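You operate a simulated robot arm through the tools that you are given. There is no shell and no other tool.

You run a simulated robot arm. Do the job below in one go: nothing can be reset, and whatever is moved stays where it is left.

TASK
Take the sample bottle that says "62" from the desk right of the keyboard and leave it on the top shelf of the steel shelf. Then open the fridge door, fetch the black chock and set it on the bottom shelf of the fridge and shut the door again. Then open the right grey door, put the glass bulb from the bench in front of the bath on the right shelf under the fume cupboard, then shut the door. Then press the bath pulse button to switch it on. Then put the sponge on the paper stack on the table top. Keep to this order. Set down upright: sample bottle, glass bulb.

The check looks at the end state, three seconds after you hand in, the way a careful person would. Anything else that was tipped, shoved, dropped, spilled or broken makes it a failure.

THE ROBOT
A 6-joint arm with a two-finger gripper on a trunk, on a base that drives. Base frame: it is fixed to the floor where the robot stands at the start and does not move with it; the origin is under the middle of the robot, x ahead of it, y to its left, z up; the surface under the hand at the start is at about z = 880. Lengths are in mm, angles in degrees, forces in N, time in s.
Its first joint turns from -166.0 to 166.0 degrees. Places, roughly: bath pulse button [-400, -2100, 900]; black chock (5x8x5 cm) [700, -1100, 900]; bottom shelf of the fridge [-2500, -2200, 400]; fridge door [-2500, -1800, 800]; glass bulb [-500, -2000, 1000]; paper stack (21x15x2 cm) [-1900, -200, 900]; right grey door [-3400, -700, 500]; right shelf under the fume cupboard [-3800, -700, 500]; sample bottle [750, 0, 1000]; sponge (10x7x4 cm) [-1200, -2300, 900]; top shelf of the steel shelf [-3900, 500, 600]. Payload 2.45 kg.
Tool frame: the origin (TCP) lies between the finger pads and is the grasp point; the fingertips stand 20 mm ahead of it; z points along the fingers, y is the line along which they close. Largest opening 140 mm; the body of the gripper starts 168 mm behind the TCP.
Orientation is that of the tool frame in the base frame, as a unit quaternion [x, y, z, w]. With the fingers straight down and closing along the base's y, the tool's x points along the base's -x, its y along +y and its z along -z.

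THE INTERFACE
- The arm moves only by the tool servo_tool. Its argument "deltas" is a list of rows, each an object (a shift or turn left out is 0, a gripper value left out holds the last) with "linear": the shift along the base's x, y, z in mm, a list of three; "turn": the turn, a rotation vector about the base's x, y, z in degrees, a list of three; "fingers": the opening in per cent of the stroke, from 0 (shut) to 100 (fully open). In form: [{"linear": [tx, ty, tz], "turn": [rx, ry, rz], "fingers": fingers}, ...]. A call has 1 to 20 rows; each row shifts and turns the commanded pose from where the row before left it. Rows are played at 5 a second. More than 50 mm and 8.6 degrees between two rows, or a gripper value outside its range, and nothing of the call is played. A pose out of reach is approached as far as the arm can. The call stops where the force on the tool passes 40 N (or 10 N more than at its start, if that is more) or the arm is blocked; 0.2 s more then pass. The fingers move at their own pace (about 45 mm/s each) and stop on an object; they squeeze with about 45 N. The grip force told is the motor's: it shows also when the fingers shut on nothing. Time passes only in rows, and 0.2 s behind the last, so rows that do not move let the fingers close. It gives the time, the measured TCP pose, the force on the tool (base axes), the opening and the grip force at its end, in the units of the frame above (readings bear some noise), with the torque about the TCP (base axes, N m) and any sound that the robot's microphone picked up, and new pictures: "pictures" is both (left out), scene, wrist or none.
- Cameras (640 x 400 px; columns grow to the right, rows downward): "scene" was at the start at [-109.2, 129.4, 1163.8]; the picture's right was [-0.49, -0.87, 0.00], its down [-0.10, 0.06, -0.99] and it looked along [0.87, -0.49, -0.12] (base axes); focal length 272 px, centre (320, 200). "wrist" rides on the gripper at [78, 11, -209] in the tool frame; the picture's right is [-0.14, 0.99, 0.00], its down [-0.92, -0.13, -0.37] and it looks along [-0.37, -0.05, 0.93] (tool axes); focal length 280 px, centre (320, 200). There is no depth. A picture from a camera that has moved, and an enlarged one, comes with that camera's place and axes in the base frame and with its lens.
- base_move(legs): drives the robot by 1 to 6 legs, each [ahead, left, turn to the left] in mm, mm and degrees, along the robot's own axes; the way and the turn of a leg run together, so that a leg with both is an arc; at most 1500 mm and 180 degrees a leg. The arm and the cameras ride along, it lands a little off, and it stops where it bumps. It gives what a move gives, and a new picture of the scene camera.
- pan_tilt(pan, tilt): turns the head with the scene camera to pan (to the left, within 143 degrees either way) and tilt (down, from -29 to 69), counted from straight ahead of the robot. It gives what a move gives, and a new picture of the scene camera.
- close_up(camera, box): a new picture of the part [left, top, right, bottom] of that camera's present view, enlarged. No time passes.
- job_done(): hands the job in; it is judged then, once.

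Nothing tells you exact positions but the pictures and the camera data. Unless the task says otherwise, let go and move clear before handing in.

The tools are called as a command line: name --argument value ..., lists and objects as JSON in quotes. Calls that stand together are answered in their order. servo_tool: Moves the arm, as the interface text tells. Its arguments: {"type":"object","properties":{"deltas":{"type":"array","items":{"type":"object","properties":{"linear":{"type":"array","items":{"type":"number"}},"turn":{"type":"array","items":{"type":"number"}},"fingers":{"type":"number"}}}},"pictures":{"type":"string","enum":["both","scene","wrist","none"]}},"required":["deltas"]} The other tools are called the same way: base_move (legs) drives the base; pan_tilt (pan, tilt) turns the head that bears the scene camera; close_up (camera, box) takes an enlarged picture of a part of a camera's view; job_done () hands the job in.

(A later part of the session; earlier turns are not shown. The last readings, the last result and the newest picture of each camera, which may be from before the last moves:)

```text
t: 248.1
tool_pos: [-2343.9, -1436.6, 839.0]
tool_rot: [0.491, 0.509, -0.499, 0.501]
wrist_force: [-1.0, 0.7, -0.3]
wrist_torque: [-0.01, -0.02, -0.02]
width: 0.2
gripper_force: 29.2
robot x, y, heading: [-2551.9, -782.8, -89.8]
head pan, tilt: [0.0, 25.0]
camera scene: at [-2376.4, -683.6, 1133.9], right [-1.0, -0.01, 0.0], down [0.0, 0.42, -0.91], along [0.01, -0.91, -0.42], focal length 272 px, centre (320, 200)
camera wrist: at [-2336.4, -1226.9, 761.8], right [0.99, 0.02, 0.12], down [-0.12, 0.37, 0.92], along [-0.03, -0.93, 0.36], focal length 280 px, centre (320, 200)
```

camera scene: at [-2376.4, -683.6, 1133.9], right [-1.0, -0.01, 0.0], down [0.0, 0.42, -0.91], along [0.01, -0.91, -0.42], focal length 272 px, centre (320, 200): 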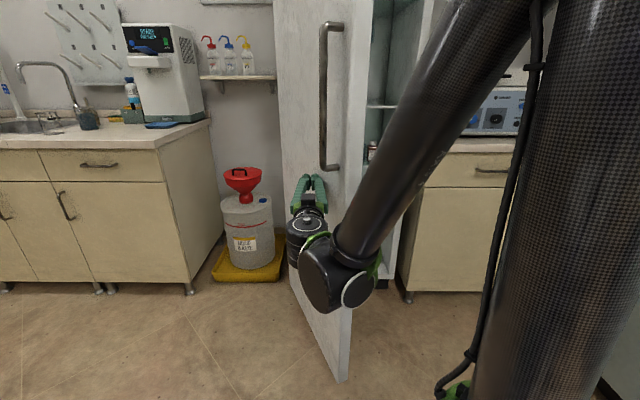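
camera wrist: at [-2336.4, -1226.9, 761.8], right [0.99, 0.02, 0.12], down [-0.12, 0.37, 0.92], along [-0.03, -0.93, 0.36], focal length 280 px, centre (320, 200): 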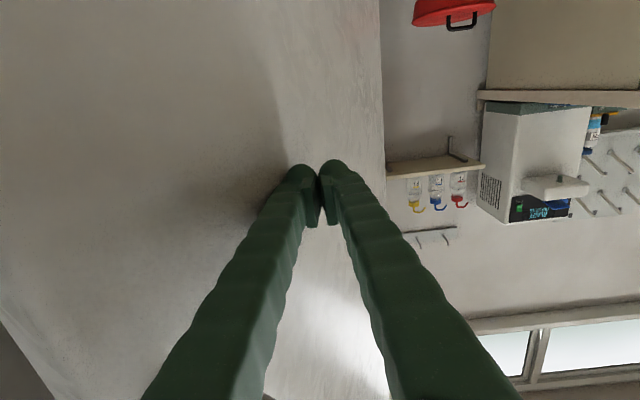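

servo_tool --deltas '[{"linear": [-9.3, -3.7, 0]}, {"linear": [-9.2, -3.9, 0]}, {"linear": [-9.1, -4.1, 0]}, {"linear": [-9.0, -4.3, 0]}, {"linear": [-8.9, -4.5, 0]}, {"linear": [-8.8, -4.7, 0]}, {"linear": [-8.7, -4.9, 0]}, {"linear": [-8.6, -5.1, 0]}, {"linear": [-8.5, -5.3, 0]}, {"linear": [-8.4, -5.5, 0]}, {"linear": [-8.2, -5.7, 0]}, {"linear": [-8.1, -5.8, 0]}, {"linear": [-8.0, -6.0, 0]}, {"linear": [-7.8, -6.2, 0]}, {"linear": [-7.7, -6.4, 0]}, {"linear": [-7.5, -6.6, 0]}, {"linear": [-7.4, -6.8, 0]}, {"linear": [-7.2, -6.9, 0]}, {"linear": [-7.1, -7.1, 0]}, {"linear": [-6.9, -7.2, 0]}]' --pictures "both"

```text
t: 252.3
tool_pos: [-2508.5, -1547.8, 842.4]
tool_rot: [0.491, 0.509, -0.499, 0.501]
wrist_force: [-0.8, -0.8, 0.7]
wrist_torque: [-0.04, 0.03, 0.0]
width: 0.2
gripper_force: 29.1
robot x, y, heading: [-2549.1, -779.9, -89.3]
head pan, tilt: [0.0, 25.0]
camera scene: at [-2376.5, -683.6, 1133.9], right [-1.0, -0.01, 0.0], down [0.0, 0.42, -0.91], along [0.01, -0.91, -0.42], focal length 272 px, centre (320, 200)
camera wrist: at [-2500.7, -1338.2, 762.5], right [0.99, 0.02, 0.12], down [-0.12, 0.37, 0.92], along [-0.03, -0.93, 0.36], focal length 280 px, centre (320, 200)
```

scene: 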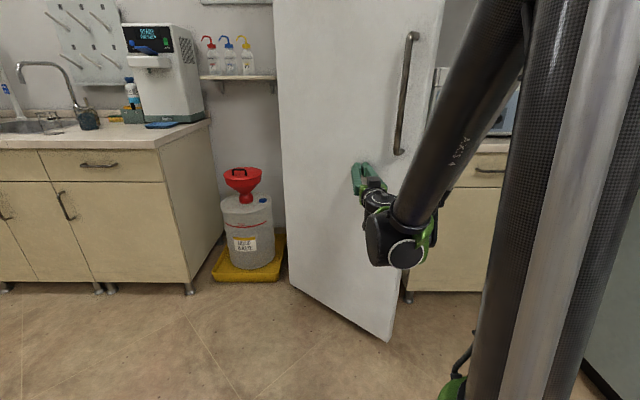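
wrist: 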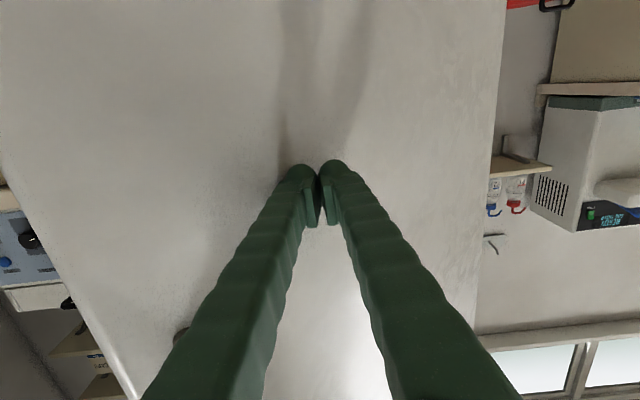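

The door is down to about 30°. I'll draw the hand back, move the base 200 mm closer and finish the push from there.

servo_tool --deltas '[{"linear": [0, 40, 0]}, {"linear": [0, 45, 0]}, {"linear": [0, 45, 0]}, {"linear": [0, 45, 0]}, {}]' --pictures "none"

base_move --legs '[[160, 0, 0]]'

```text
t: 253.5
tool_pos: [-2503.0, -1374.4, 840.0]
tool_rot: [0.492, 0.508, -0.5, 0.5]
wrist_force: [0.3, 0.3, -0.3]
wrist_torque: [0.01, 0.01, -0.03]
width: 0.0
gripper_force: 29.2
robot x, y, heading: [-2550.3, -780.4, -89.6]
head pan, tilt: [0.0, 25.0]
```

```text
t: 254.9
tool_pos: [-2502.5, -1536.9, 839.4]
tool_rot: [0.492, 0.508, -0.499, 0.501]
wrist_force: [0.6, 1.0, -0.7]
wrist_torque: [0.03, -0.02, 0.01]
width: 0.0
gripper_force: 29.1
robot x, y, heading: [-2552.1, -944.6, -89.5]
head pan, tilt: [0.0, 25.0]
camera scene: at [-2375.2, -845.9, 1133.9], right [-1.0, -0.01, 0.0], down [0.0, 0.42, -0.91], along [0.01, -0.91, -0.42], focal length 272 px, centre (320, 200)
```

scene: 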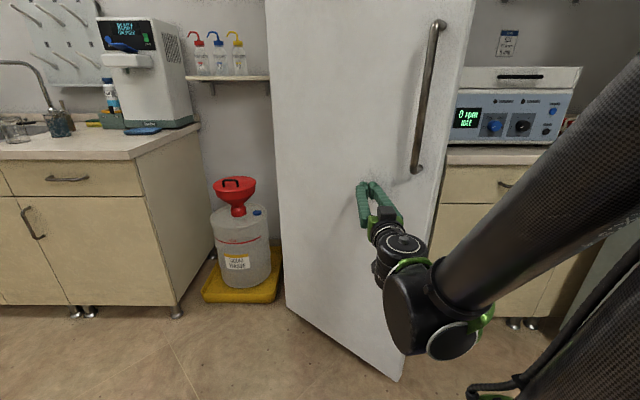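

servo_tool --deltas '[{"linear": [-6, -8, 0]}, {"linear": [-6, -6, 0]}, {"linear": [-7.0, -8, 0]}, {"linear": [-7.3, -8.9, 0]}, {"linear": [-7.1, -9.1, 0]}, {"linear": [-6.8, -9.4, 0]}, {"linear": [-6.5, -9.6, 0]}, {"linear": [-6.1, -9.8, 0]}, {"linear": [-5.8, -10, 0]}, {"linear": [-5.4, -10.2, 0]}, {"linear": [-5.1, -10.4, 0]}, {"linear": [-4.7, -10.6, 0]}, {"linear": [-4.3, -10.8, 0]}, {"linear": [-4, -10.9, 0]}, {"linear": [-3.6, -11, 0]}, {"linear": [-3.2, -11.2, 0]}, {"linear": [-2.8, -11.3, 0]}, {"linear": [-2.4, -11.3, 0]}, {"linear": [-2, -11.4, 0]}, {"linear": [-1.6, -11.5, 0]}]' --pictures "scene"

```text
t: 259.1
tool_pos: [-2600.7, -1736.5, 842.3]
tool_rot: [0.492, 0.508, -0.5, 0.5]
wrist_force: [0.1, 0.0, 0.0]
wrist_torque: [0.02, 0.03, 0.0]
width: 0.1
gripper_force: 29.7
robot x, y, heading: [-2549.8, -945.5, -89.7]
head pan, tilt: [0.0, 25.0]
camera scene: at [-2375.2, -846.0, 1133.9], right [-1.0, -0.01, 0.0], down [0.0, 0.42, -0.91], along [0.01, -0.91, -0.42], focal length 272 px, centre (320, 200)
```

scene: 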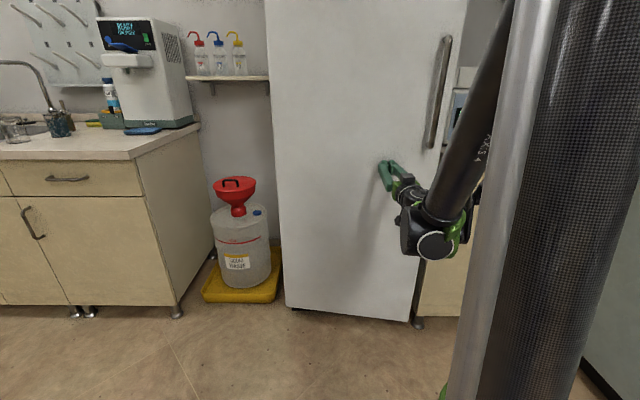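

servo_tool --deltas '[{"linear": [-1, -8, 0]}, {"linear": [-1, -9, 0]}, {"linear": [-1, -9, 0]}, {"linear": [-1, -9, 0]}, {"linear": [0, -9, 0]}, {"linear": [0, -9, 0]}, {"linear": [0, -9, 0]}, {"linear": [0, -8, 0]}, {"linear": [0, -8, 0]}, {"linear": [0, -7, 0]}, {"linear": [0, -6, 0]}, {"linear": [0, -6, 0]}, {"linear": [0, -6, 0]}, {"linear": [0, -5, 0]}, {"linear": [0, -5, 0]}, {"linear": [0, -5, 0]}]' --pictures "both"

```text
t: 261.1
tool_pos: [-2604.6, -1806.6, 838.6]
tool_rot: [0.491, 0.509, -0.499, 0.5]
wrist_force: [0.5, 10.0, 1.7]
wrist_torque: [-0.04, 0.13, -0.09]
width: 0.0
gripper_force: 29.2
robot x, y, heading: [-2551.1, -943.5, -89.2]
head pan, tilt: [0.0, 25.0]
stopped in row 9: the force on the tool passed its limit at 58 N (the readings are from after the stop); the commanded pose is now the measured one
camera scene: at [-2375.1, -845.1, 1133.9], right [-1.0, -0.01, 0.0], down [0.0, 0.42, -0.91], along [0.01, -0.91, -0.42], focal length 272 px, centre (320, 200)
camera wrist: at [-2598.0, -1596.1, 761.1], right [0.99, 0.02, 0.12], down [-0.12, 0.37, 0.92], along [-0.03, -0.93, 0.37], focal length 280 px, centre (320, 200)
```

scene: 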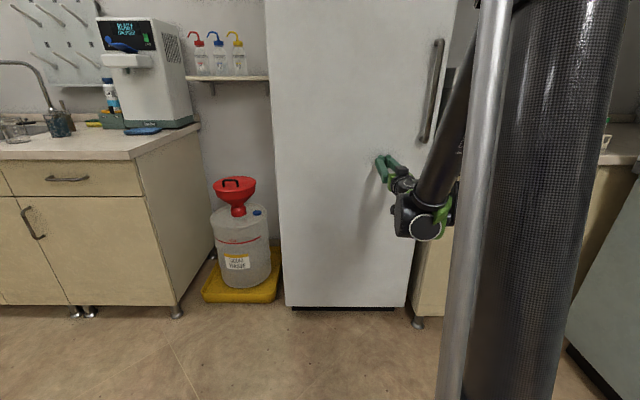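
wrist: 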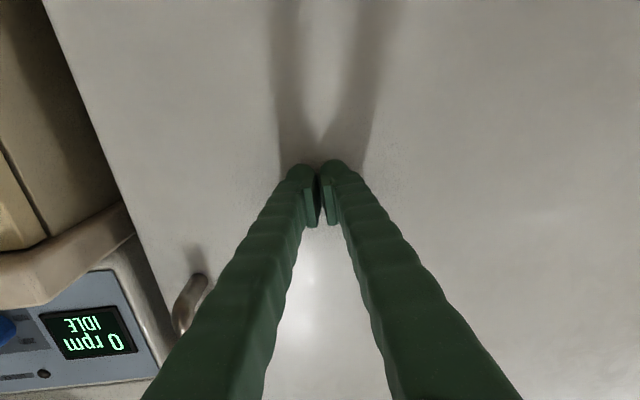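

The door met resistance and its bottom edge looks flush. I'll press once more to confirm it is fully seated.

servo_tool --deltas '[{"linear": [0, -3, 0]}, {"linear": [0, -3, 0]}, {"linear": [0, -3, 0]}, {"linear": [0, -3, 0]}, {"linear": [0, -3, 0]}]' --pictures "none"

servo_tool --deltas '[{"linear": [0, 30, 0]}, {"linear": [0, 45, 0]}, {"linear": [0, 45, 0]}, {"linear": [0, 45, 0]}, {"linear": [0, 45, 0]}, {}]' --pictures "both"

close_up --camera "scene" --box '[250, 0, 500, 200]'

```text
t: 261.5
tool_pos: [-2605.4, -1805.6, 838.7]
tool_rot: [0.491, 0.509, -0.499, 0.501]
wrist_force: [0.5, 11.4, 3.0]
wrist_torque: [-0.03, 0.13, -0.1]
width: 0.0
gripper_force: 29.9
robot x, y, heading: [-2548.4, -946.4, -89.6]
head pan, tilt: [0.0, 25.0]
stopped in row 2: the force on the tool passed its limit at 46 N (the readings are from after the stop); the commanded pose is now the measured one
```

```text
t: 262.9
tool_pos: [-2605.1, -1596.7, 839.9]
tool_rot: [0.492, 0.508, -0.5, 0.5]
wrist_force: [-0.5, -0.2, 0.4]
wrist_torque: [0.0, -0.02, -0.03]
width: 0.0
gripper_force: 29.9
robot x, y, heading: [-2549.0, -943.7, -89.6]
head pan, tilt: [0.0, 25.0]
camera scene: at [-2375.1, -845.1, 1133.9], right [-1.0, -0.01, 0.0], down [0.0, 0.42, -0.91], along [0.01, -0.91, -0.42], focal length 272 px, centre (320, 200)
camera wrist: at [-2598.1, -1386.5, 760.6], right [0.99, 0.02, 0.12], down [-0.12, 0.37, 0.92], along [-0.03, -0.93, 0.36], focal length 280 px, centre (320, 200)
```

scene: 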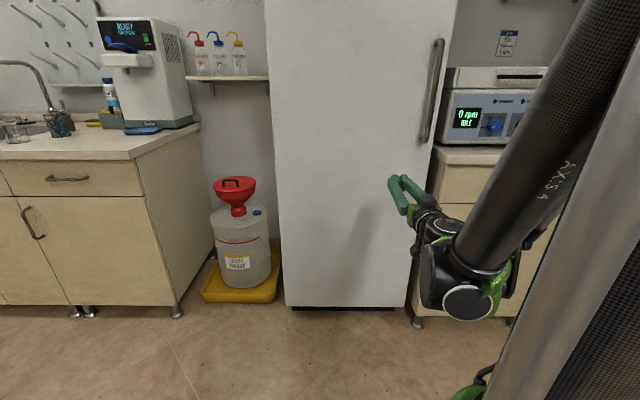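
wrist: 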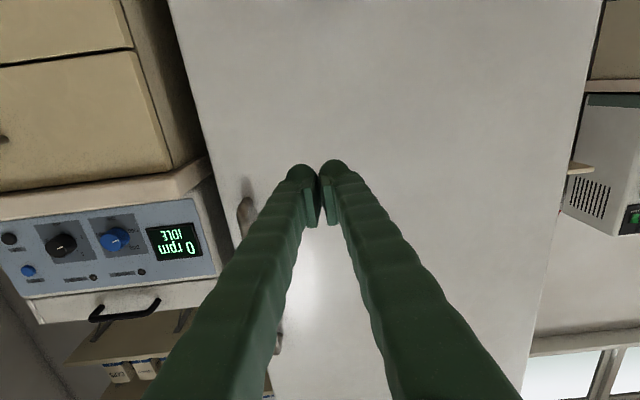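

```text
2.00 times, centred on (375, 100) of scene
camera zoom: at [-2375.1, -845.1, 1133.9], right [-1.0, -0.01, 0.0], down [0.0, 0.42, -0.91], along [0.01, -0.91, -0.42], focal length 545 px, centre (210, 400)
```

zoom: 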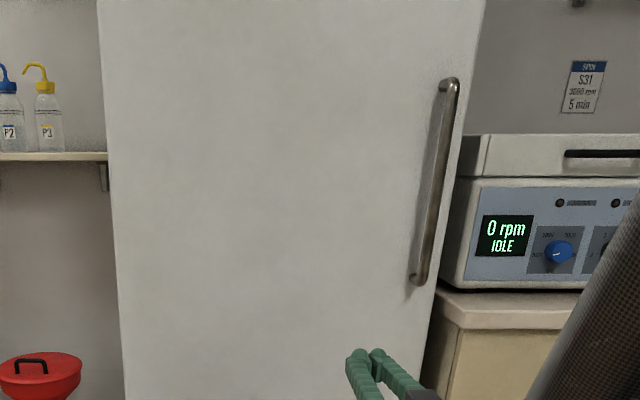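

The fridge door is seated: it would not advance any further. Next is the right grey door under the fume cupboard, whose handle I estimate at about (−3390, −994), z 595–750. I'll draw the hand in and turn to face −x.

servo_tool --deltas '[{"linear": [15, 40, 0]}, {"linear": [15, 40, 0]}, {"linear": [10, 30, 0]}, {}]' --pictures "none"

base_move --legs '[[0, 0, -90.4]]'

servo_tool --deltas '[{}]' --pictures "wrist"

```text
t: 263.9
tool_pos: [-2563.7, -1485.5, 837.7]
tool_rot: [0.491, 0.509, -0.499, 0.501]
wrist_force: [-0.6, 0.5, -0.1]
wrist_torque: [-0.03, -0.01, 0.04]
width: 0.1
gripper_force: 28.8
robot x, y, heading: [-2548.7, -944.6, -89.5]
head pan, tilt: [0.0, 25.0]
```

```text
t: 268.2
tool_pos: [-3090.9, -924.2, 838.5]
tool_rot: [0.707, 0.008, -0.707, -0.003]
wrist_force: [-0.6, -0.7, 0.2]
wrist_torque: [-0.01, -0.01, 0.0]
width: 0.0
gripper_force: 29.5
robot x, y, heading: [-2549.7, -942.2, 179.8]
head pan, tilt: [0.0, 25.0]
camera scene: at [-2452.1, -1119.5, 1133.9], right [0.0, 1.0, 0.0], down [0.42, 0.0, -0.91], along [-0.91, 0.0, -0.42], focal length 272 px, centre (320, 200)
```

scene: 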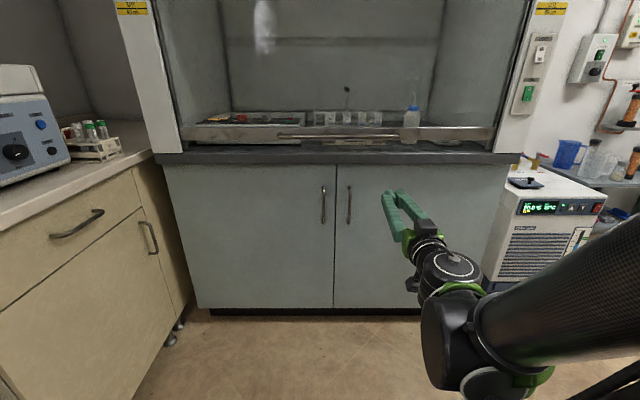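

```text
t: 268.6
tool_pos: [-3091.0, -924.5, 836.8]
tool_rot: [0.707, 0.01, -0.707, -0.002]
wrist_force: [0.4, 0.2, -0.8]
wrist_torque: [-0.01, 0.0, 0.01]
width: 0.0
gripper_force: 29.5
robot x, y, heading: [-2550.6, -940.5, 179.9]
head pan, tilt: [0.0, 25.0]
camera wrist: at [-2880.8, -931.1, 759.6], right [0.01, -0.99, 0.12], down [0.37, 0.12, 0.92], along [-0.93, 0.04, 0.37], focal length 280 px, centre (320, 200)
```

wrist: 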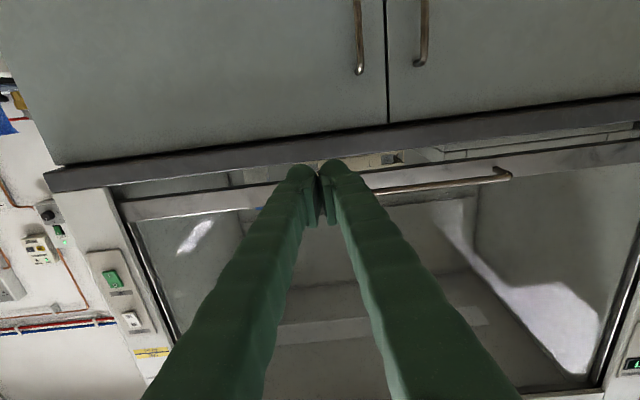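

The right-hand grey door's handle is at (−3439, −1007), z 563–739. I'll lower the hand to its middle height, open the fingers and approach.

servo_tool --deltas '[{"linear": [0, -16, -37], "fingers": 55}, {"linear": [0, -16, -37]}, {"linear": [0, -17, -37]}, {"linear": [0, -17, -37]}, {"linear": [0, -17, -38]}, {"linear": [-45, 0, 0]}, {"linear": [-45, 0, 0]}, {"linear": [-45, 0, 0]}, {"linear": [-45, 0, 0]}, {"linear": [-45, 0, 0]}, {"linear": [-30, 0, 0]}, {}]' --pictures "both"

```text
t: 271.2
tool_pos: [-3347.4, -941.7, 799.9]
tool_rot: [0.707, 0.009, -0.707, -0.003]
wrist_force: [-0.3, -0.3, -0.2]
wrist_torque: [-0.01, 0.02, 0.01]
width: 77.2
gripper_force: 0.1
out of reach, approached as far as the arm can: row 2, 3, 4, 5
robot x, y, heading: [-2549.8, -943.9, 179.8]
head pan, tilt: [0.0, 25.0]
camera scene: at [-2452.3, -1119.5, 1133.9], right [0.0, 1.0, 0.0], down [0.42, 0.0, -0.91], along [-0.91, 0.0, -0.42], focal length 272 px, centre (320, 200)
camera wrist: at [-3136.8, -950.2, 721.4], right [0.01, -0.99, 0.12], down [0.37, 0.12, 0.92], along [-0.93, 0.04, 0.37], focal length 280 px, centre (320, 200)
```

scene: 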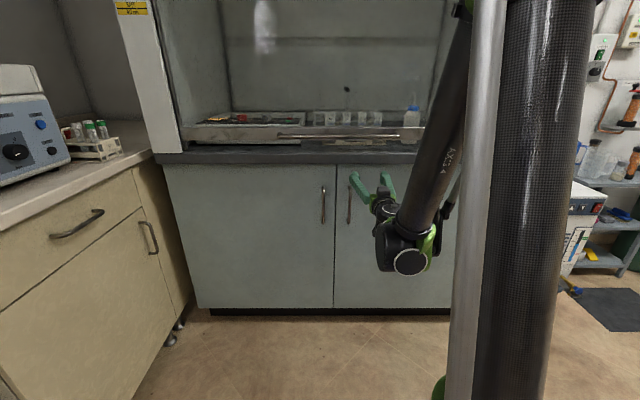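
wrist: 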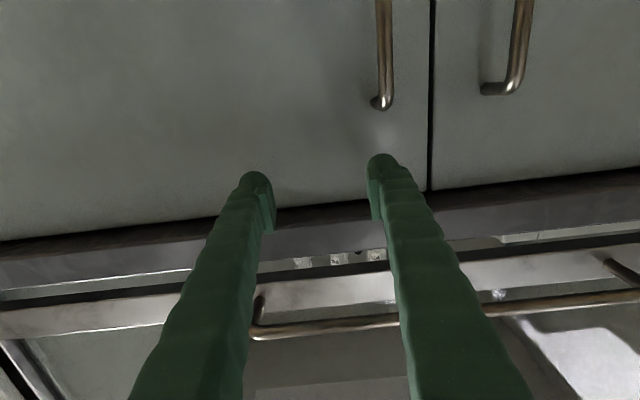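

The lowering was skipped while the arm was folded, so I'll do it now from this extended pose, still 90 mm short of the handle.

servo_tool --deltas '[{"linear": [0, -16, -37]}, {"linear": [0, -16, -37]}, {"linear": [0, -16, -37]}, {"linear": [0, -17, -38]}, {}]' --pictures "both"

```text
t: 272.4
tool_pos: [-3385.8, -1014.0, 733.7]
tool_rot: [0.708, 0.008, -0.706, -0.003]
wrist_force: [0.4, 0.0, -0.8]
wrist_torque: [0.03, -0.01, -0.02]
width: 77.3
gripper_force: 0.1
out of reach, approached as far as the arm can: row 2, 3, 4
robot x, y, heading: [-2549.1, -945.4, 180.0]
head pan, tilt: [0.0, 25.0]
camera scene: at [-2452.3, -1119.5, 1133.9], right [0.0, 1.0, 0.0], down [0.42, 0.0, -0.91], along [-0.91, 0.0, -0.42], focal length 272 px, centre (320, 200)
camera wrist: at [-3175.8, -1020.5, 655.4], right [0.01, -0.99, 0.12], down [0.36, 0.12, 0.92], along [-0.93, 0.04, 0.36], focal length 280 px, centre (320, 200)
```

scene: 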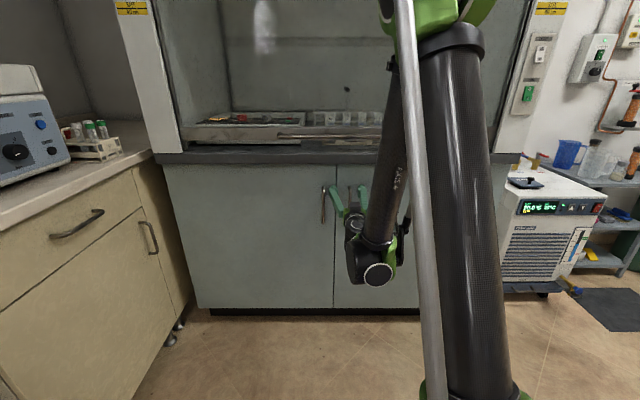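
wrist: 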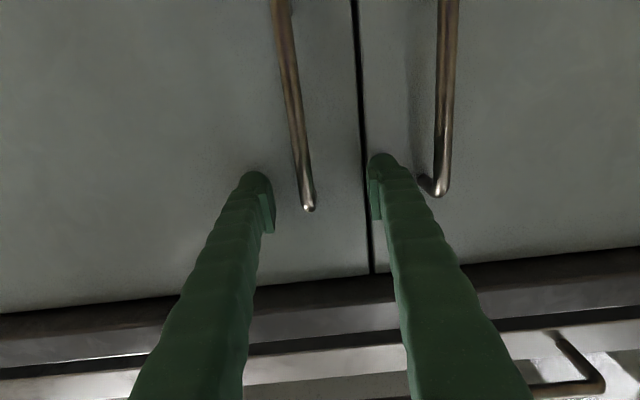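

At low heights the arm needs the hand tilted, so I'll pitch it 45° downward and take the handle's upper part that way.

servo_tool --deltas '[{"linear": [10, 0, 8], "turn": [0, -7.5, 0]}, {"linear": [10, 0, 8], "turn": [0, -7.5, 0]}, {"linear": [10, 0, 6], "turn": [0, -7.5, 0]}, {"linear": [10, 1, 4], "turn": [0, -7.5, 0]}, {"linear": [5, 1, 4], "turn": [0, -7.5, 0]}, {"linear": [5, 1, 0], "turn": [0, -7.5, 0]}, {}]' --pictures "both"

```text
t: 274.0
tool_pos: [-3340.8, -1007.9, 762.0]
tool_rot: [0.914, 0.007, -0.405, -0.004]
wrist_force: [-0.7, 0.0, -0.4]
wrist_torque: [0.0, 0.01, 0.0]
width: 76.9
gripper_force: 0.1
out of reach, approached as far as the arm can: row 1
robot x, y, heading: [-2548.2, -940.4, 179.5]
head pan, tilt: [0.0, 25.0]
camera scene: at [-2452.3, -1119.5, 1133.9], right [0.0, 1.0, 0.0], down [0.42, 0.0, -0.91], along [-0.91, 0.0, -0.42], focal length 272 px, centre (320, 200)
camera wrist: at [-3132.9, -1016.7, 844.4], right [-0.08, -0.99, 0.09], down [-0.35, 0.11, 0.93], along [-0.93, 0.05, -0.35], focal length 280 px, centre (320, 200)
```

scene: 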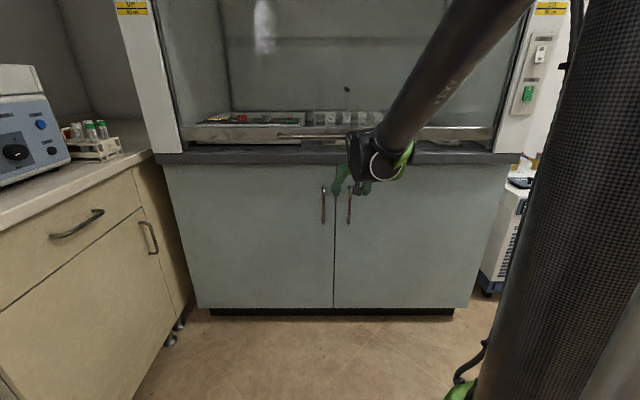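
wrist: 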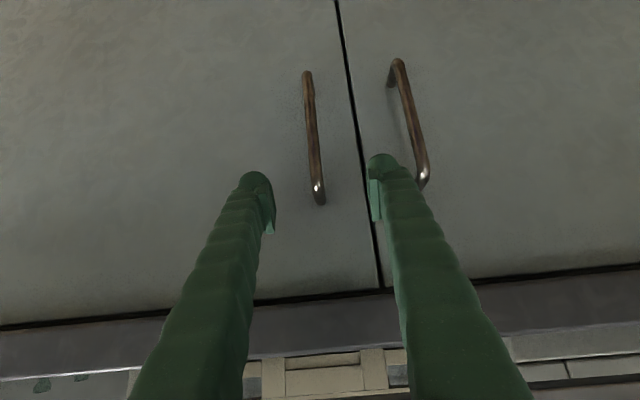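

The tilted hand sees the handle at y ≈ −999. I'll advance so the bar sits between the pads and close.

servo_tool --deltas '[{"linear": [-24, 2, -20]}, {"linear": [-24, 2, -20]}, {"linear": [-24, 2, -20]}, {"linear": [-22, 2, -20]}, {}]' --pictures "both"

```text
t: 274.7
tool_pos: [-3389.0, -1004.0, 713.6]
tool_rot: [0.915, 0.006, -0.403, -0.003]
wrist_force: [35.4, -0.7, 9.2]
wrist_torque: [0.57, 0.32, -1.72]
width: 79.8
gripper_force: 3.0
robot x, y, heading: [-2552.1, -941.8, 180.0]
head pan, tilt: [0.0, 25.0]
stopped in row 3: the force on the tool passed its limit at 148 N (the readings are from after the stop); the commanded pose is now the measured one
camera scene: at [-2449.3, -1119.5, 1133.8], right [0.0, 1.0, 0.0], down [0.42, 0.0, -0.91], along [-0.91, 0.0, -0.42], focal length 272 px, centre (320, 200)
camera wrist: at [-3180.8, -1012.9, 796.5], right [-0.08, -0.99, 0.09], down [-0.35, 0.12, 0.93], along [-0.93, 0.05, -0.36], focal length 280 px, centre (320, 200)
```

scene: 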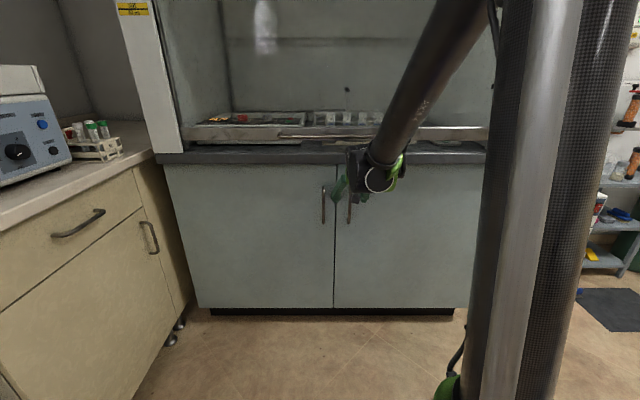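
wrist: 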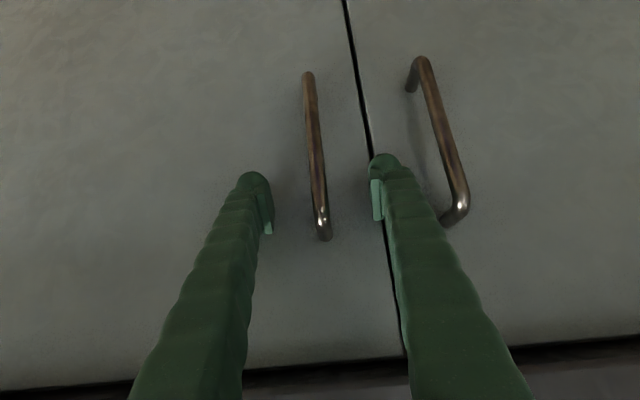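

A fingertip met the door face at x ≈ −3416, so the bar is nearer than I thought, at x ≈ −3380, and it is already between the fingers. I'll ease back a few millimetres and close on it.

servo_tool --deltas '[{"linear": [8, 0, 0]}, {"linear": [0, 1, 0], "fingers": 0}, {}, {}, {}, {}, {}]' --pictures "both"

```text
t: 276.3
tool_pos: [-3383.8, -1004.0, 713.0]
tool_rot: [0.915, 0.007, -0.403, -0.003]
wrist_force: [1.7, -23.8, -4.1]
wrist_torque: [-0.33, -0.01, -0.17]
width: 7.4
gripper_force: 35.1
robot x, y, heading: [-2546.7, -940.1, 179.9]
head pan, tilt: [0.0, 25.0]
camera scene: at [-2451.0, -1120.2, 1133.8], right [0.0, 1.0, 0.0], down [0.42, 0.0, -0.91], along [-0.91, 0.0, -0.42], focal length 272 px, centre (320, 200)
camera wrist: at [-3175.5, -1013.0, 795.6], right [-0.08, -0.99, 0.09], down [-0.35, 0.11, 0.93], along [-0.93, 0.04, -0.36], focal length 280 px, centre (320, 200)
```

scene: 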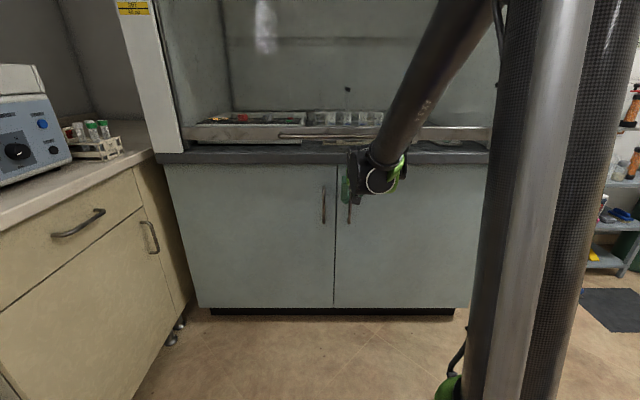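
wrist: 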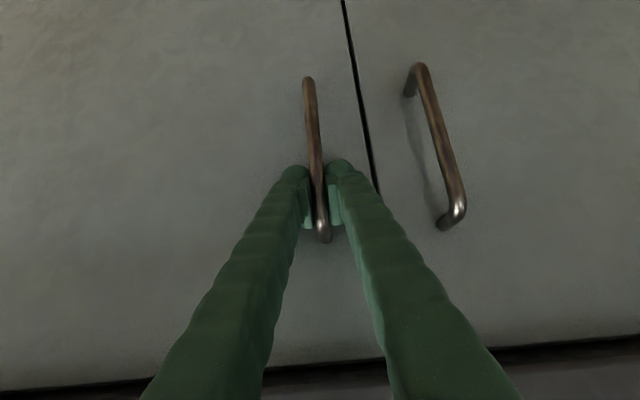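

Gripped on the 7 mm bar. I'll relieve the side load and pull the door along its arc about a hinge near (−3425, −392).

servo_tool --deltas '[{"linear": [0, -3, 0]}, {"linear": [4, 0.3, 0], "turn": [0, 0, 0.4]}, {"linear": [6, 0.5, 0], "turn": [0, 0, 0.6]}, {"linear": [8, 0.8, 0], "turn": [0, 0, 0.8]}, {"linear": [9, 1, 0], "turn": [0, 0, 0.8]}, {"linear": [9, 1.1, 0], "turn": [0, 0, 0.8]}, {"linear": [9, 1.3, 0], "turn": [0, 0, 0.8]}, {"linear": [9, 1.4, 0], "turn": [0, 0, 0.8]}, {"linear": [9, 1.5, 0], "turn": [0, 0, 0.8]}, {"linear": [9, 1.7, 0], "turn": [0, 0, 0.8]}, {"linear": [8.9, 1.8, 0], "turn": [0, 0, 0.8]}, {"linear": [8.9, 1.9, 0], "turn": [0, 0, 0.8]}, {"linear": [8.9, 2.0, 0], "turn": [0, 0, 0.8]}, {"linear": [8.9, 2.2, 0], "turn": [0, 0, 0.8]}, {}]' --pictures "both"

```text
t: 279.5
tool_pos: [-3276.2, -989.5, 713.0]
tool_rot: [0.911, 0.084, -0.402, 0.032]
wrist_force: [4.4, -18.9, -0.9]
wrist_torque: [-0.27, -0.13, -0.15]
width: 7.3
gripper_force: 35.5
robot x, y, heading: [-2549.3, -942.2, 179.7]
head pan, tilt: [0.0, 25.0]
camera scene: at [-2450.9, -1120.0, 1133.8], right [0.0, 1.0, 0.0], down [0.42, 0.0, -0.91], along [-0.91, 0.0, -0.42], focal length 272 px, centre (320, 200)
camera wrist: at [-3069.5, -962.8, 795.7], right [0.09, -0.99, 0.09], down [-0.37, 0.05, 0.93], along [-0.93, -0.11, -0.36], focal length 280 px, centre (320, 200)
```

scene: 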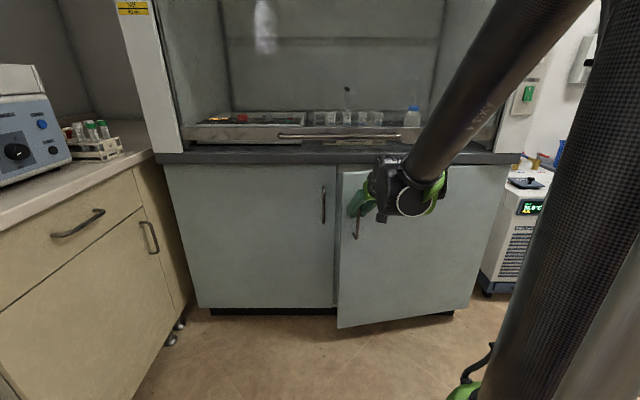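
wrist: 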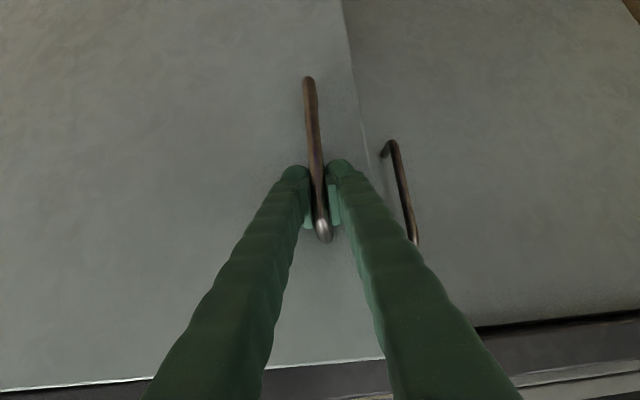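

It opens smoothly. I'll keep pulling along the arc.

servo_tool --deltas '[{"linear": [6, -1, 0], "turn": [0, 0, 0.7]}, {"linear": [9, 2.3, 0], "turn": [0, 0, 0.8]}, {"linear": [9, 2.4, 0], "turn": [0, 0, 0.8]}, {"linear": [8.9, 2.5, 0], "turn": [0, 0, 0.8]}, {"linear": [8.9, 2.7, 0], "turn": [0, 0, 0.8]}, {"linear": [8.8, 2.9, 0], "turn": [0, 0, 0.8]}, {"linear": [8.8, 3.0, 0], "turn": [0, 0, 0.8]}, {"linear": [8.7, 3.2, 0], "turn": [0, 0, 0.8]}, {"linear": [8.7, 3.3, 0], "turn": [0, 0, 0.8]}, {"linear": [8.6, 3.5, 0], "turn": [0, 0, 0.8]}, {"linear": [8.5, 3.6, 0], "turn": [0, 0, 0.8]}, {"linear": [8.5, 3.8, 0], "turn": [0, 0, 0.8]}, {"linear": [8.4, 3.9, 0], "turn": [0, 0, 0.8]}, {"linear": [8.4, 4.0, 0], "turn": [0, 0, 0.8]}, {"linear": [8.3, 4.2, 0], "turn": [0, 0, 0.8]}, {"linear": [8.2, 4.3, 0], "turn": [0, 0, 0.8]}, {"linear": [8.1, 4.4, 0], "turn": [0, 0, 0.8]}, {"linear": [8.05, 4.6, 0], "turn": [0, 0, 0.8]}]' --pictures "both"

```text
t: 283.3
tool_pos: [-3123.8, -930.1, 713.7]
tool_rot: [0.894, 0.196, -0.395, 0.081]
wrist_force: [-3.1, 4.7, -9.8]
wrist_torque: [0.17, -0.13, 0.02]
width: 7.0
gripper_force: 35.4
robot x, y, heading: [-2550.2, -944.3, 179.8]
head pan, tilt: [0.0, 25.0]
camera scene: at [-2451.3, -1119.4, 1133.9], right [0.0, 1.0, 0.0], down [0.42, 0.0, -0.91], along [-0.91, 0.0, -0.42], focal length 272 px, centre (320, 200)
camera wrist: at [-2929.6, -853.8, 796.3], right [0.33, -0.94, 0.09], down [-0.37, -0.04, 0.93], along [-0.87, -0.34, -0.36], focal length 280 px, centre (320, 200)
```

scene: 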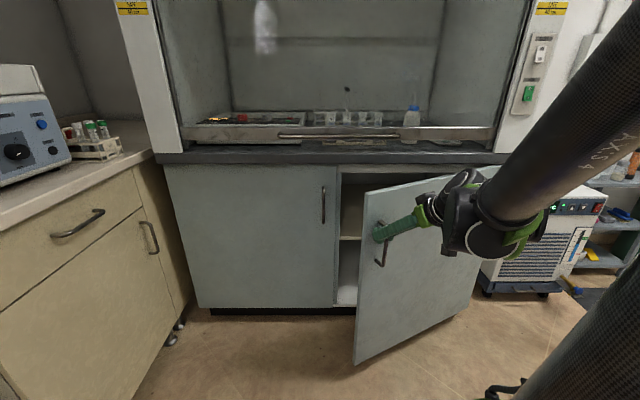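
wrist: 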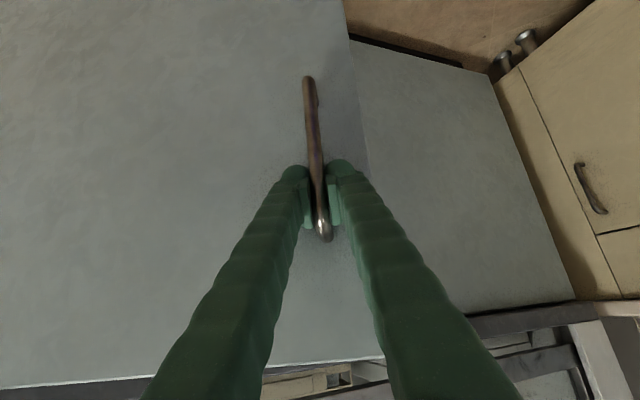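

servo_tool --deltas '[{"linear": [5, 2.8, 0], "turn": [0, 0, 0.5]}, {"linear": [8, 4.6, 0], "turn": [0, 0, 0.7]}, {"linear": [8, 4.7, 0], "turn": [0, 0, 0.7]}, {"linear": [7.9, 4.8, 0], "turn": [0, 0, 0.7]}, {"linear": [7.8, 4.9, 0], "turn": [0, 0, 0.7]}, {"linear": [7.7, 5.0, 0], "turn": [0, 0, 0.7]}, {"linear": [7.6, 5.1, 0], "turn": [0, 0, 0.7]}, {"linear": [7.5, 5.3, 0], "turn": [0, 0, 0.7]}, {"linear": [7.4, 5.5, 0], "turn": [0, 0, 0.7]}]' --pictures "scene"

```text
t: 285.2
tool_pos: [-3070.2, -895.6, 713.5]
tool_rot: [0.882, 0.244, -0.389, 0.103]
wrist_force: [5.4, -7.8, -2.7]
wrist_torque: [-0.12, -0.04, -0.05]
width: 7.3
gripper_force: 34.6
robot x, y, heading: [-2548.3, -948.2, 179.9]
head pan, tilt: [0.0, 25.0]
stopped in row 9: the force on the tool passed its limit at 46 N (the readings are from after the stop); the commanded pose is now the measured one
camera scene: at [-2449.8, -1131.5, 1135.7], right [-0.12, 0.99, 0.0], down [0.4, 0.05, -0.91], along [-0.91, -0.11, -0.4], focal length 272 px, centre (320, 200)
```

scene: 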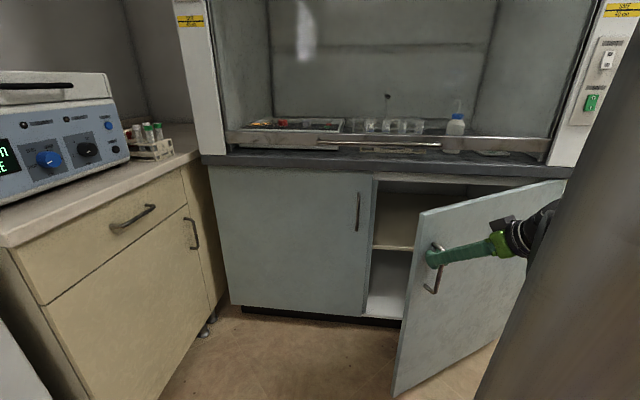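

The scene camera has been nudged: the arm is crowding the head. I'll ease back along the arc before letting go.

servo_tool --deltas '[{"linear": [-7, -5, 0], "turn": [0, 0, -0.7]}, {"linear": [-7.5, -5, 0], "turn": [0, 0, -0.7]}, {"linear": [-7.7, -5, 0], "turn": [0, 0, -0.7]}, {}]' --pictures "scene"

```text
t: 286.2
tool_pos: [-3090.4, -911.1, 713.4]
tool_rot: [0.887, 0.227, -0.391, 0.095]
wrist_force: [6.4, -10.9, 13.6]
wrist_torque: [-0.15, -0.16, -0.12]
width: 7.1
gripper_force: 35.2
robot x, y, heading: [-2547.9, -949.8, 180.2]
head pan, tilt: [0.0, 25.0]
camera scene: at [-2449.9, -1120.1, 1133.8], right [0.0, 1.0, 0.0], down [0.42, 0.0, -0.91], along [-0.91, 0.0, -0.42], focal length 272 px, centre (320, 200)
```

scene: 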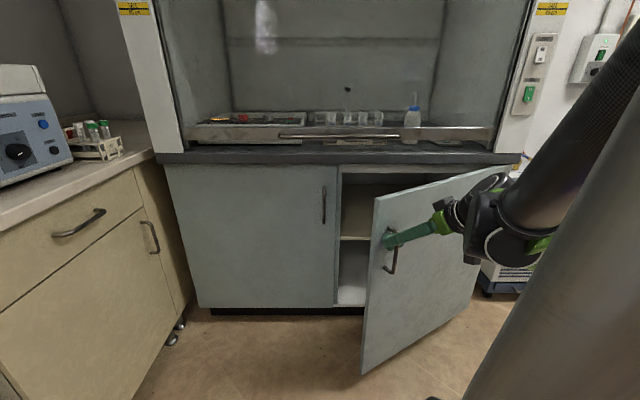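

The head is free again. I'll open the fingers, slip the hand off the handle by backing the base away along the finger direction, and then come in from the free-edge side.

servo_tool --deltas '[{"fingers": 45}, {}, {}, {}]' --pictures "none"

base_move --legs '[[-131, -73, 0], [-110, 0, 0]]'

```text
t: 287.2
tool_pos: [-3091.2, -909.6, 714.3]
tool_rot: [0.887, 0.227, -0.391, 0.096]
wrist_force: [-0.6, 0.1, 0.8]
wrist_torque: [0.0, 0.0, -0.04]
width: 63.2
gripper_force: 0.0
robot x, y, heading: [-2547.7, -944.5, 179.8]
head pan, tilt: [0.0, 25.0]
```

```text
t: 289.4
tool_pos: [-2850.6, -835.9, 711.5]
tool_rot: [0.887, 0.227, -0.391, 0.095]
wrist_force: [-0.2, 0.8, 0.0]
wrist_torque: [-0.02, 0.01, 0.02]
width: 63.0
gripper_force: 0.1
robot x, y, heading: [-2307.2, -869.1, 179.9]
head pan, tilt: [0.0, 25.0]
camera scene: at [-2209.1, -1047.2, 1133.9], right [0.0, 1.0, 0.0], down [0.42, 0.0, -0.91], along [-0.91, 0.0, -0.42], focal length 272 px, centre (320, 200)
```

scene: 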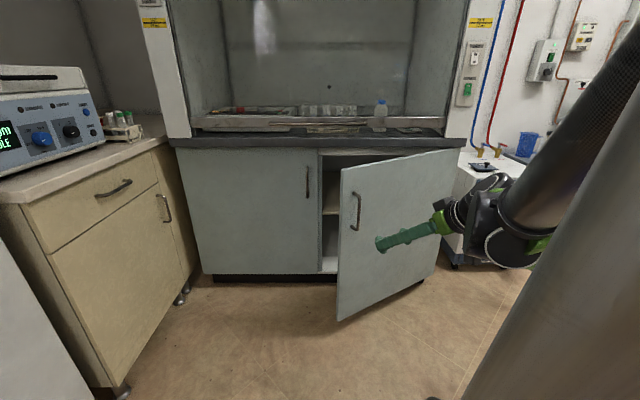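

The door is holding at about 29°, its free edge near (−3130, −975). I'll close the fingers, straighten the hand to point −x and bring it south of that edge.

servo_tool --deltas '[{"linear": [-5, -40, 5], "turn": [0, 0, -7.3], "fingers": 0}, {"linear": [-5, -40, 0], "turn": [0, 0, -7.3]}, {"linear": [-5, -40, 0], "turn": [0, 0, -7.3]}, {"linear": [-5, -40, 0], "turn": [0, 0, -7.0]}, {"linear": [-15, -32, 0]}, {"linear": [-20, -32, 0]}, {"linear": [-20, -20, 0]}, {}]' --pictures "both"

```text
t: 291.2
tool_pos: [-2924.2, -1081.4, 717.9]
tool_rot: [0.916, -0.001, -0.402, -0.005]
wrist_force: [-0.3, 0.3, -0.4]
wrist_torque: [-0.01, -0.01, 0.0]
width: 0.0
gripper_force: 29.5
robot x, y, heading: [-2309.2, -871.4, 179.9]
head pan, tilt: [0.0, 25.0]
camera scene: at [-2209.1, -1047.2, 1133.9], right [0.0, 1.0, 0.0], down [0.42, 0.0, -0.91], along [-0.91, 0.0, -0.42], focal length 272 px, centre (320, 200)
camera wrist: at [-2716.7, -1094.0, 801.8], right [-0.1, -0.99, 0.09], down [-0.35, 0.12, 0.93], along [-0.93, 0.06, -0.36], focal length 280 px, centre (320, 200)
```

scene: 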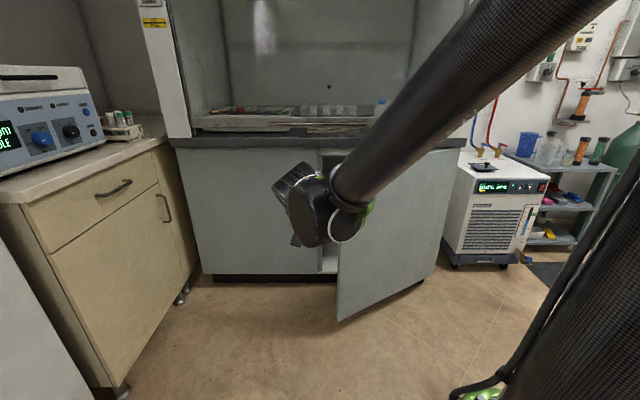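
wrist: 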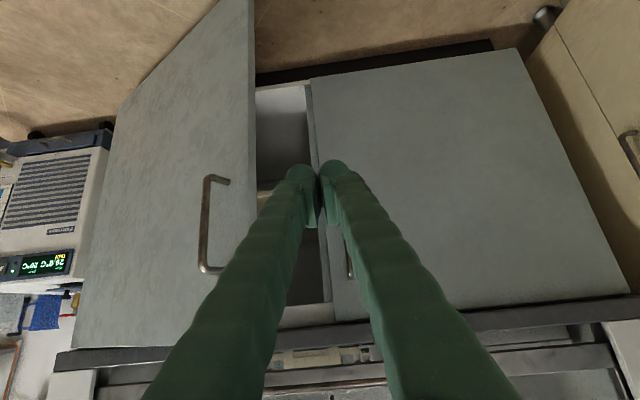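

The gap is clearly visible between the door's free edge and the left door. I'll advance the closed fingers into it.

servo_tool --deltas '[{"linear": [-38, 6, 0]}, {"linear": [-38, 8, 0]}, {"linear": [-38, 8, 0]}, {"linear": [-38, 8, 0]}, {"linear": [-38, 8, 0]}, {"linear": [-36, 8, 0]}, {}]' --pictures "both"

```text
t: 292.8
tool_pos: [-3149.7, -1033.2, 720.1]
tool_rot: [0.915, -0.001, -0.403, -0.005]
wrist_force: [0.0, 0.2, 0.9]
wrist_torque: [0.01, -0.03, -0.01]
width: 0.0
gripper_force: 29.5
robot x, y, heading: [-2305.7, -870.0, 179.6]
head pan, tilt: [0.0, 25.0]
camera scene: at [-2209.2, -1047.2, 1133.9], right [0.0, 1.0, 0.0], down [0.42, 0.0, -0.91], along [-0.91, 0.0, -0.42], focal length 272 px, centre (320, 200)
camera wrist: at [-2941.9, -1046.6, 803.1], right [-0.1, -0.99, 0.09], down [-0.35, 0.12, 0.93], along [-0.93, 0.06, -0.36], focal length 280 px, centre (320, 200)
```

scene: 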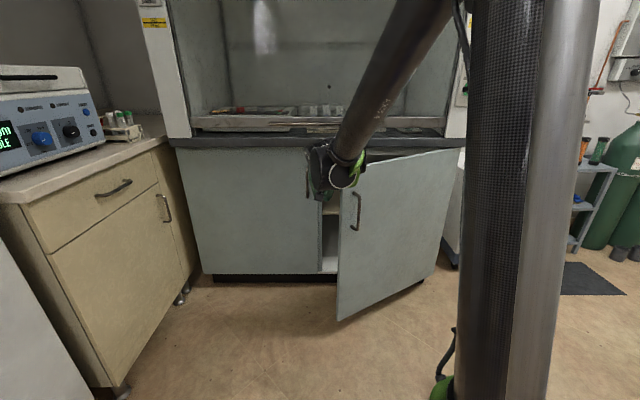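
wrist: 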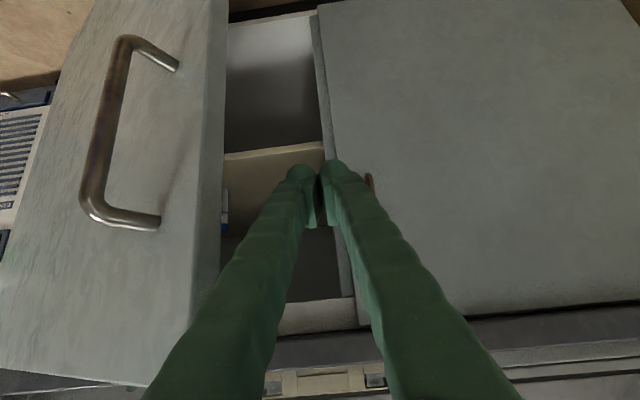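

servo_tool --deltas '[{"linear": [-25, 0, -3]}, {"linear": [-25, 5, -3]}, {"linear": [0, 12, 0]}, {"linear": [0, 12, 0]}, {"linear": [0, 10, 0]}, {"linear": [0, 8, 0]}, {"linear": [1, 6, 0]}, {"linear": [1, 6, 0]}, {"linear": [2, 6, 0]}, {"linear": [3, 6, 0]}, {"linear": [4, 6, 0]}, {"linear": [5, 6, 0]}, {"linear": [5, 6, 0]}, {"linear": [5, 6, 0]}, {"linear": [5, 6, 0]}]' --pictures "both"

```text
t: 293.9
tool_pos: [-3198.5, -1008.3, 711.7]
tool_rot: [0.916, 0.002, -0.402, -0.002]
wrist_force: [3.7, -6.3, 1.3]
wrist_torque: [0.82, 0.27, -0.83]
width: 0.0
gripper_force: 28.8
robot x, y, heading: [-2306.1, -874.9, -180.2]
head pan, tilt: [0.0, 25.0]
stopped in row 5: the force on the tool passed its limit at 49 N (the readings are from after the stop); the commanded pose is now the measured one
camera scene: at [-2208.0, -1047.7, 1133.9], right [0.0, 1.0, 0.0], down [0.42, 0.0, -0.91], along [-0.91, 0.0, -0.42], focal length 272 px, centre (320, 200)
camera wrist: at [-2990.9, -1018.7, 794.8], right [-0.09, -0.99, 0.1], down [-0.35, 0.12, 0.93], along [-0.93, 0.05, -0.36], focal length 280 px, centre (320, 200)
```

scene: 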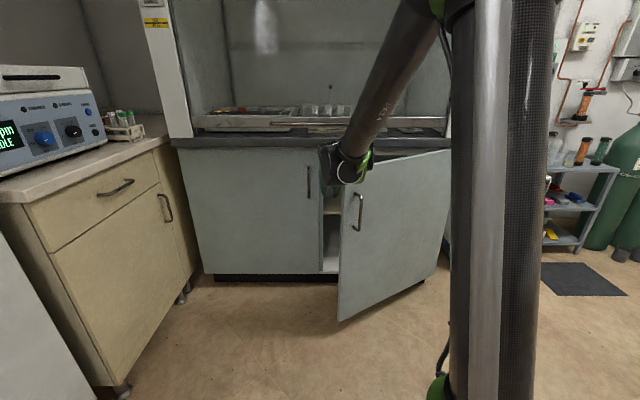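
wrist: 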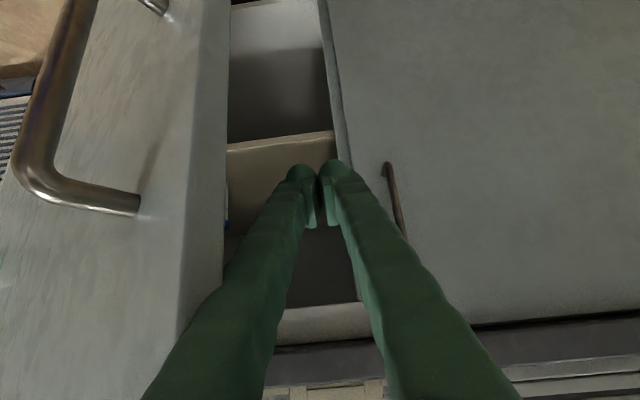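

Contact on the door's edge. I'll push it open gently along its arc.

servo_tool --deltas '[{"linear": [2, 2.5, 0]}, {"linear": [3, 3, 0]}, {"linear": [4, 3.5, 0]}, {"linear": [5, 3.8, 0]}, {"linear": [5.8, 3.9, 0]}, {"linear": [5.8, 4, 0]}, {"linear": [5.8, 4, 0]}, {"linear": [5.7, 4.1, 0]}, {"linear": [5.7, 4.2, 0]}, {"linear": [5.6, 4.3, 0]}, {"linear": [5.6, 4.3, 0]}, {"linear": [5.5, 4.4, 0]}, {"linear": [5.5, 4.4, 0]}, {"linear": [5.4, 4.5, 0]}, {"linear": [5.4, 4.5, 0]}, {"linear": [5.3, 4.6, 0]}, {"linear": [5.2, 4.7, 0]}, {"linear": [5.2, 4.7, 0]}, {"linear": [5.1, 4.8, 0]}, {"linear": [5.1, 4.8, 0]}]' --pictures "both"

```text
t: 294.8
tool_pos: [-3189.8, -1002.1, 710.3]
tool_rot: [0.916, 0.003, -0.402, -0.002]
wrist_force: [2.1, -5.9, -0.2]
wrist_torque: [0.51, 0.33, -0.53]
width: 0.4
gripper_force: 29.3
robot x, y, heading: [-2308.1, -869.9, -179.7]
head pan, tilt: [0.0, 25.0]
stopped in row 4: the force on the tool passed its limit at 42 N (the readings are from after the stop); the commanded pose is now the measured one
camera scene: at [-2207.6, -1047.8, 1133.9], right [0.0, 1.0, 0.0], down [0.42, 0.0, -0.91], along [-0.91, 0.0, -0.42], focal length 272 px, centre (320, 200)
camera wrist: at [-2981.6, -1012.8, 794.7], right [-0.09, -0.99, 0.1], down [-0.35, 0.12, 0.93], along [-0.93, 0.05, -0.36], focal length 280 px, centre (320, 200)
```

scene: 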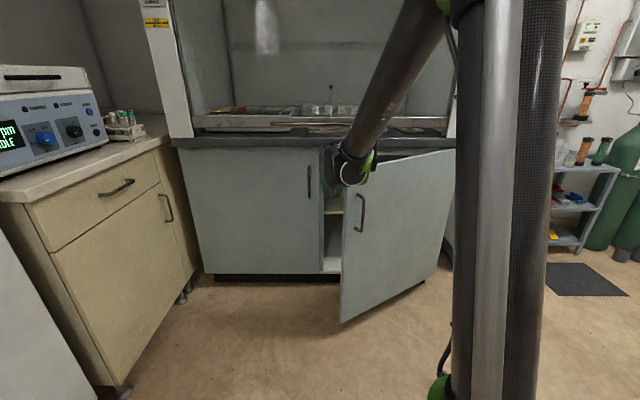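
wrist: 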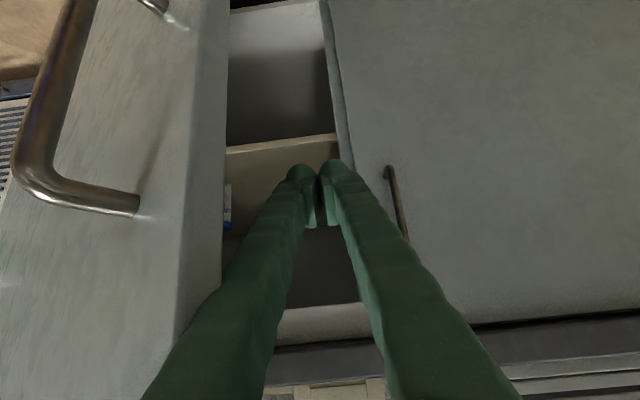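

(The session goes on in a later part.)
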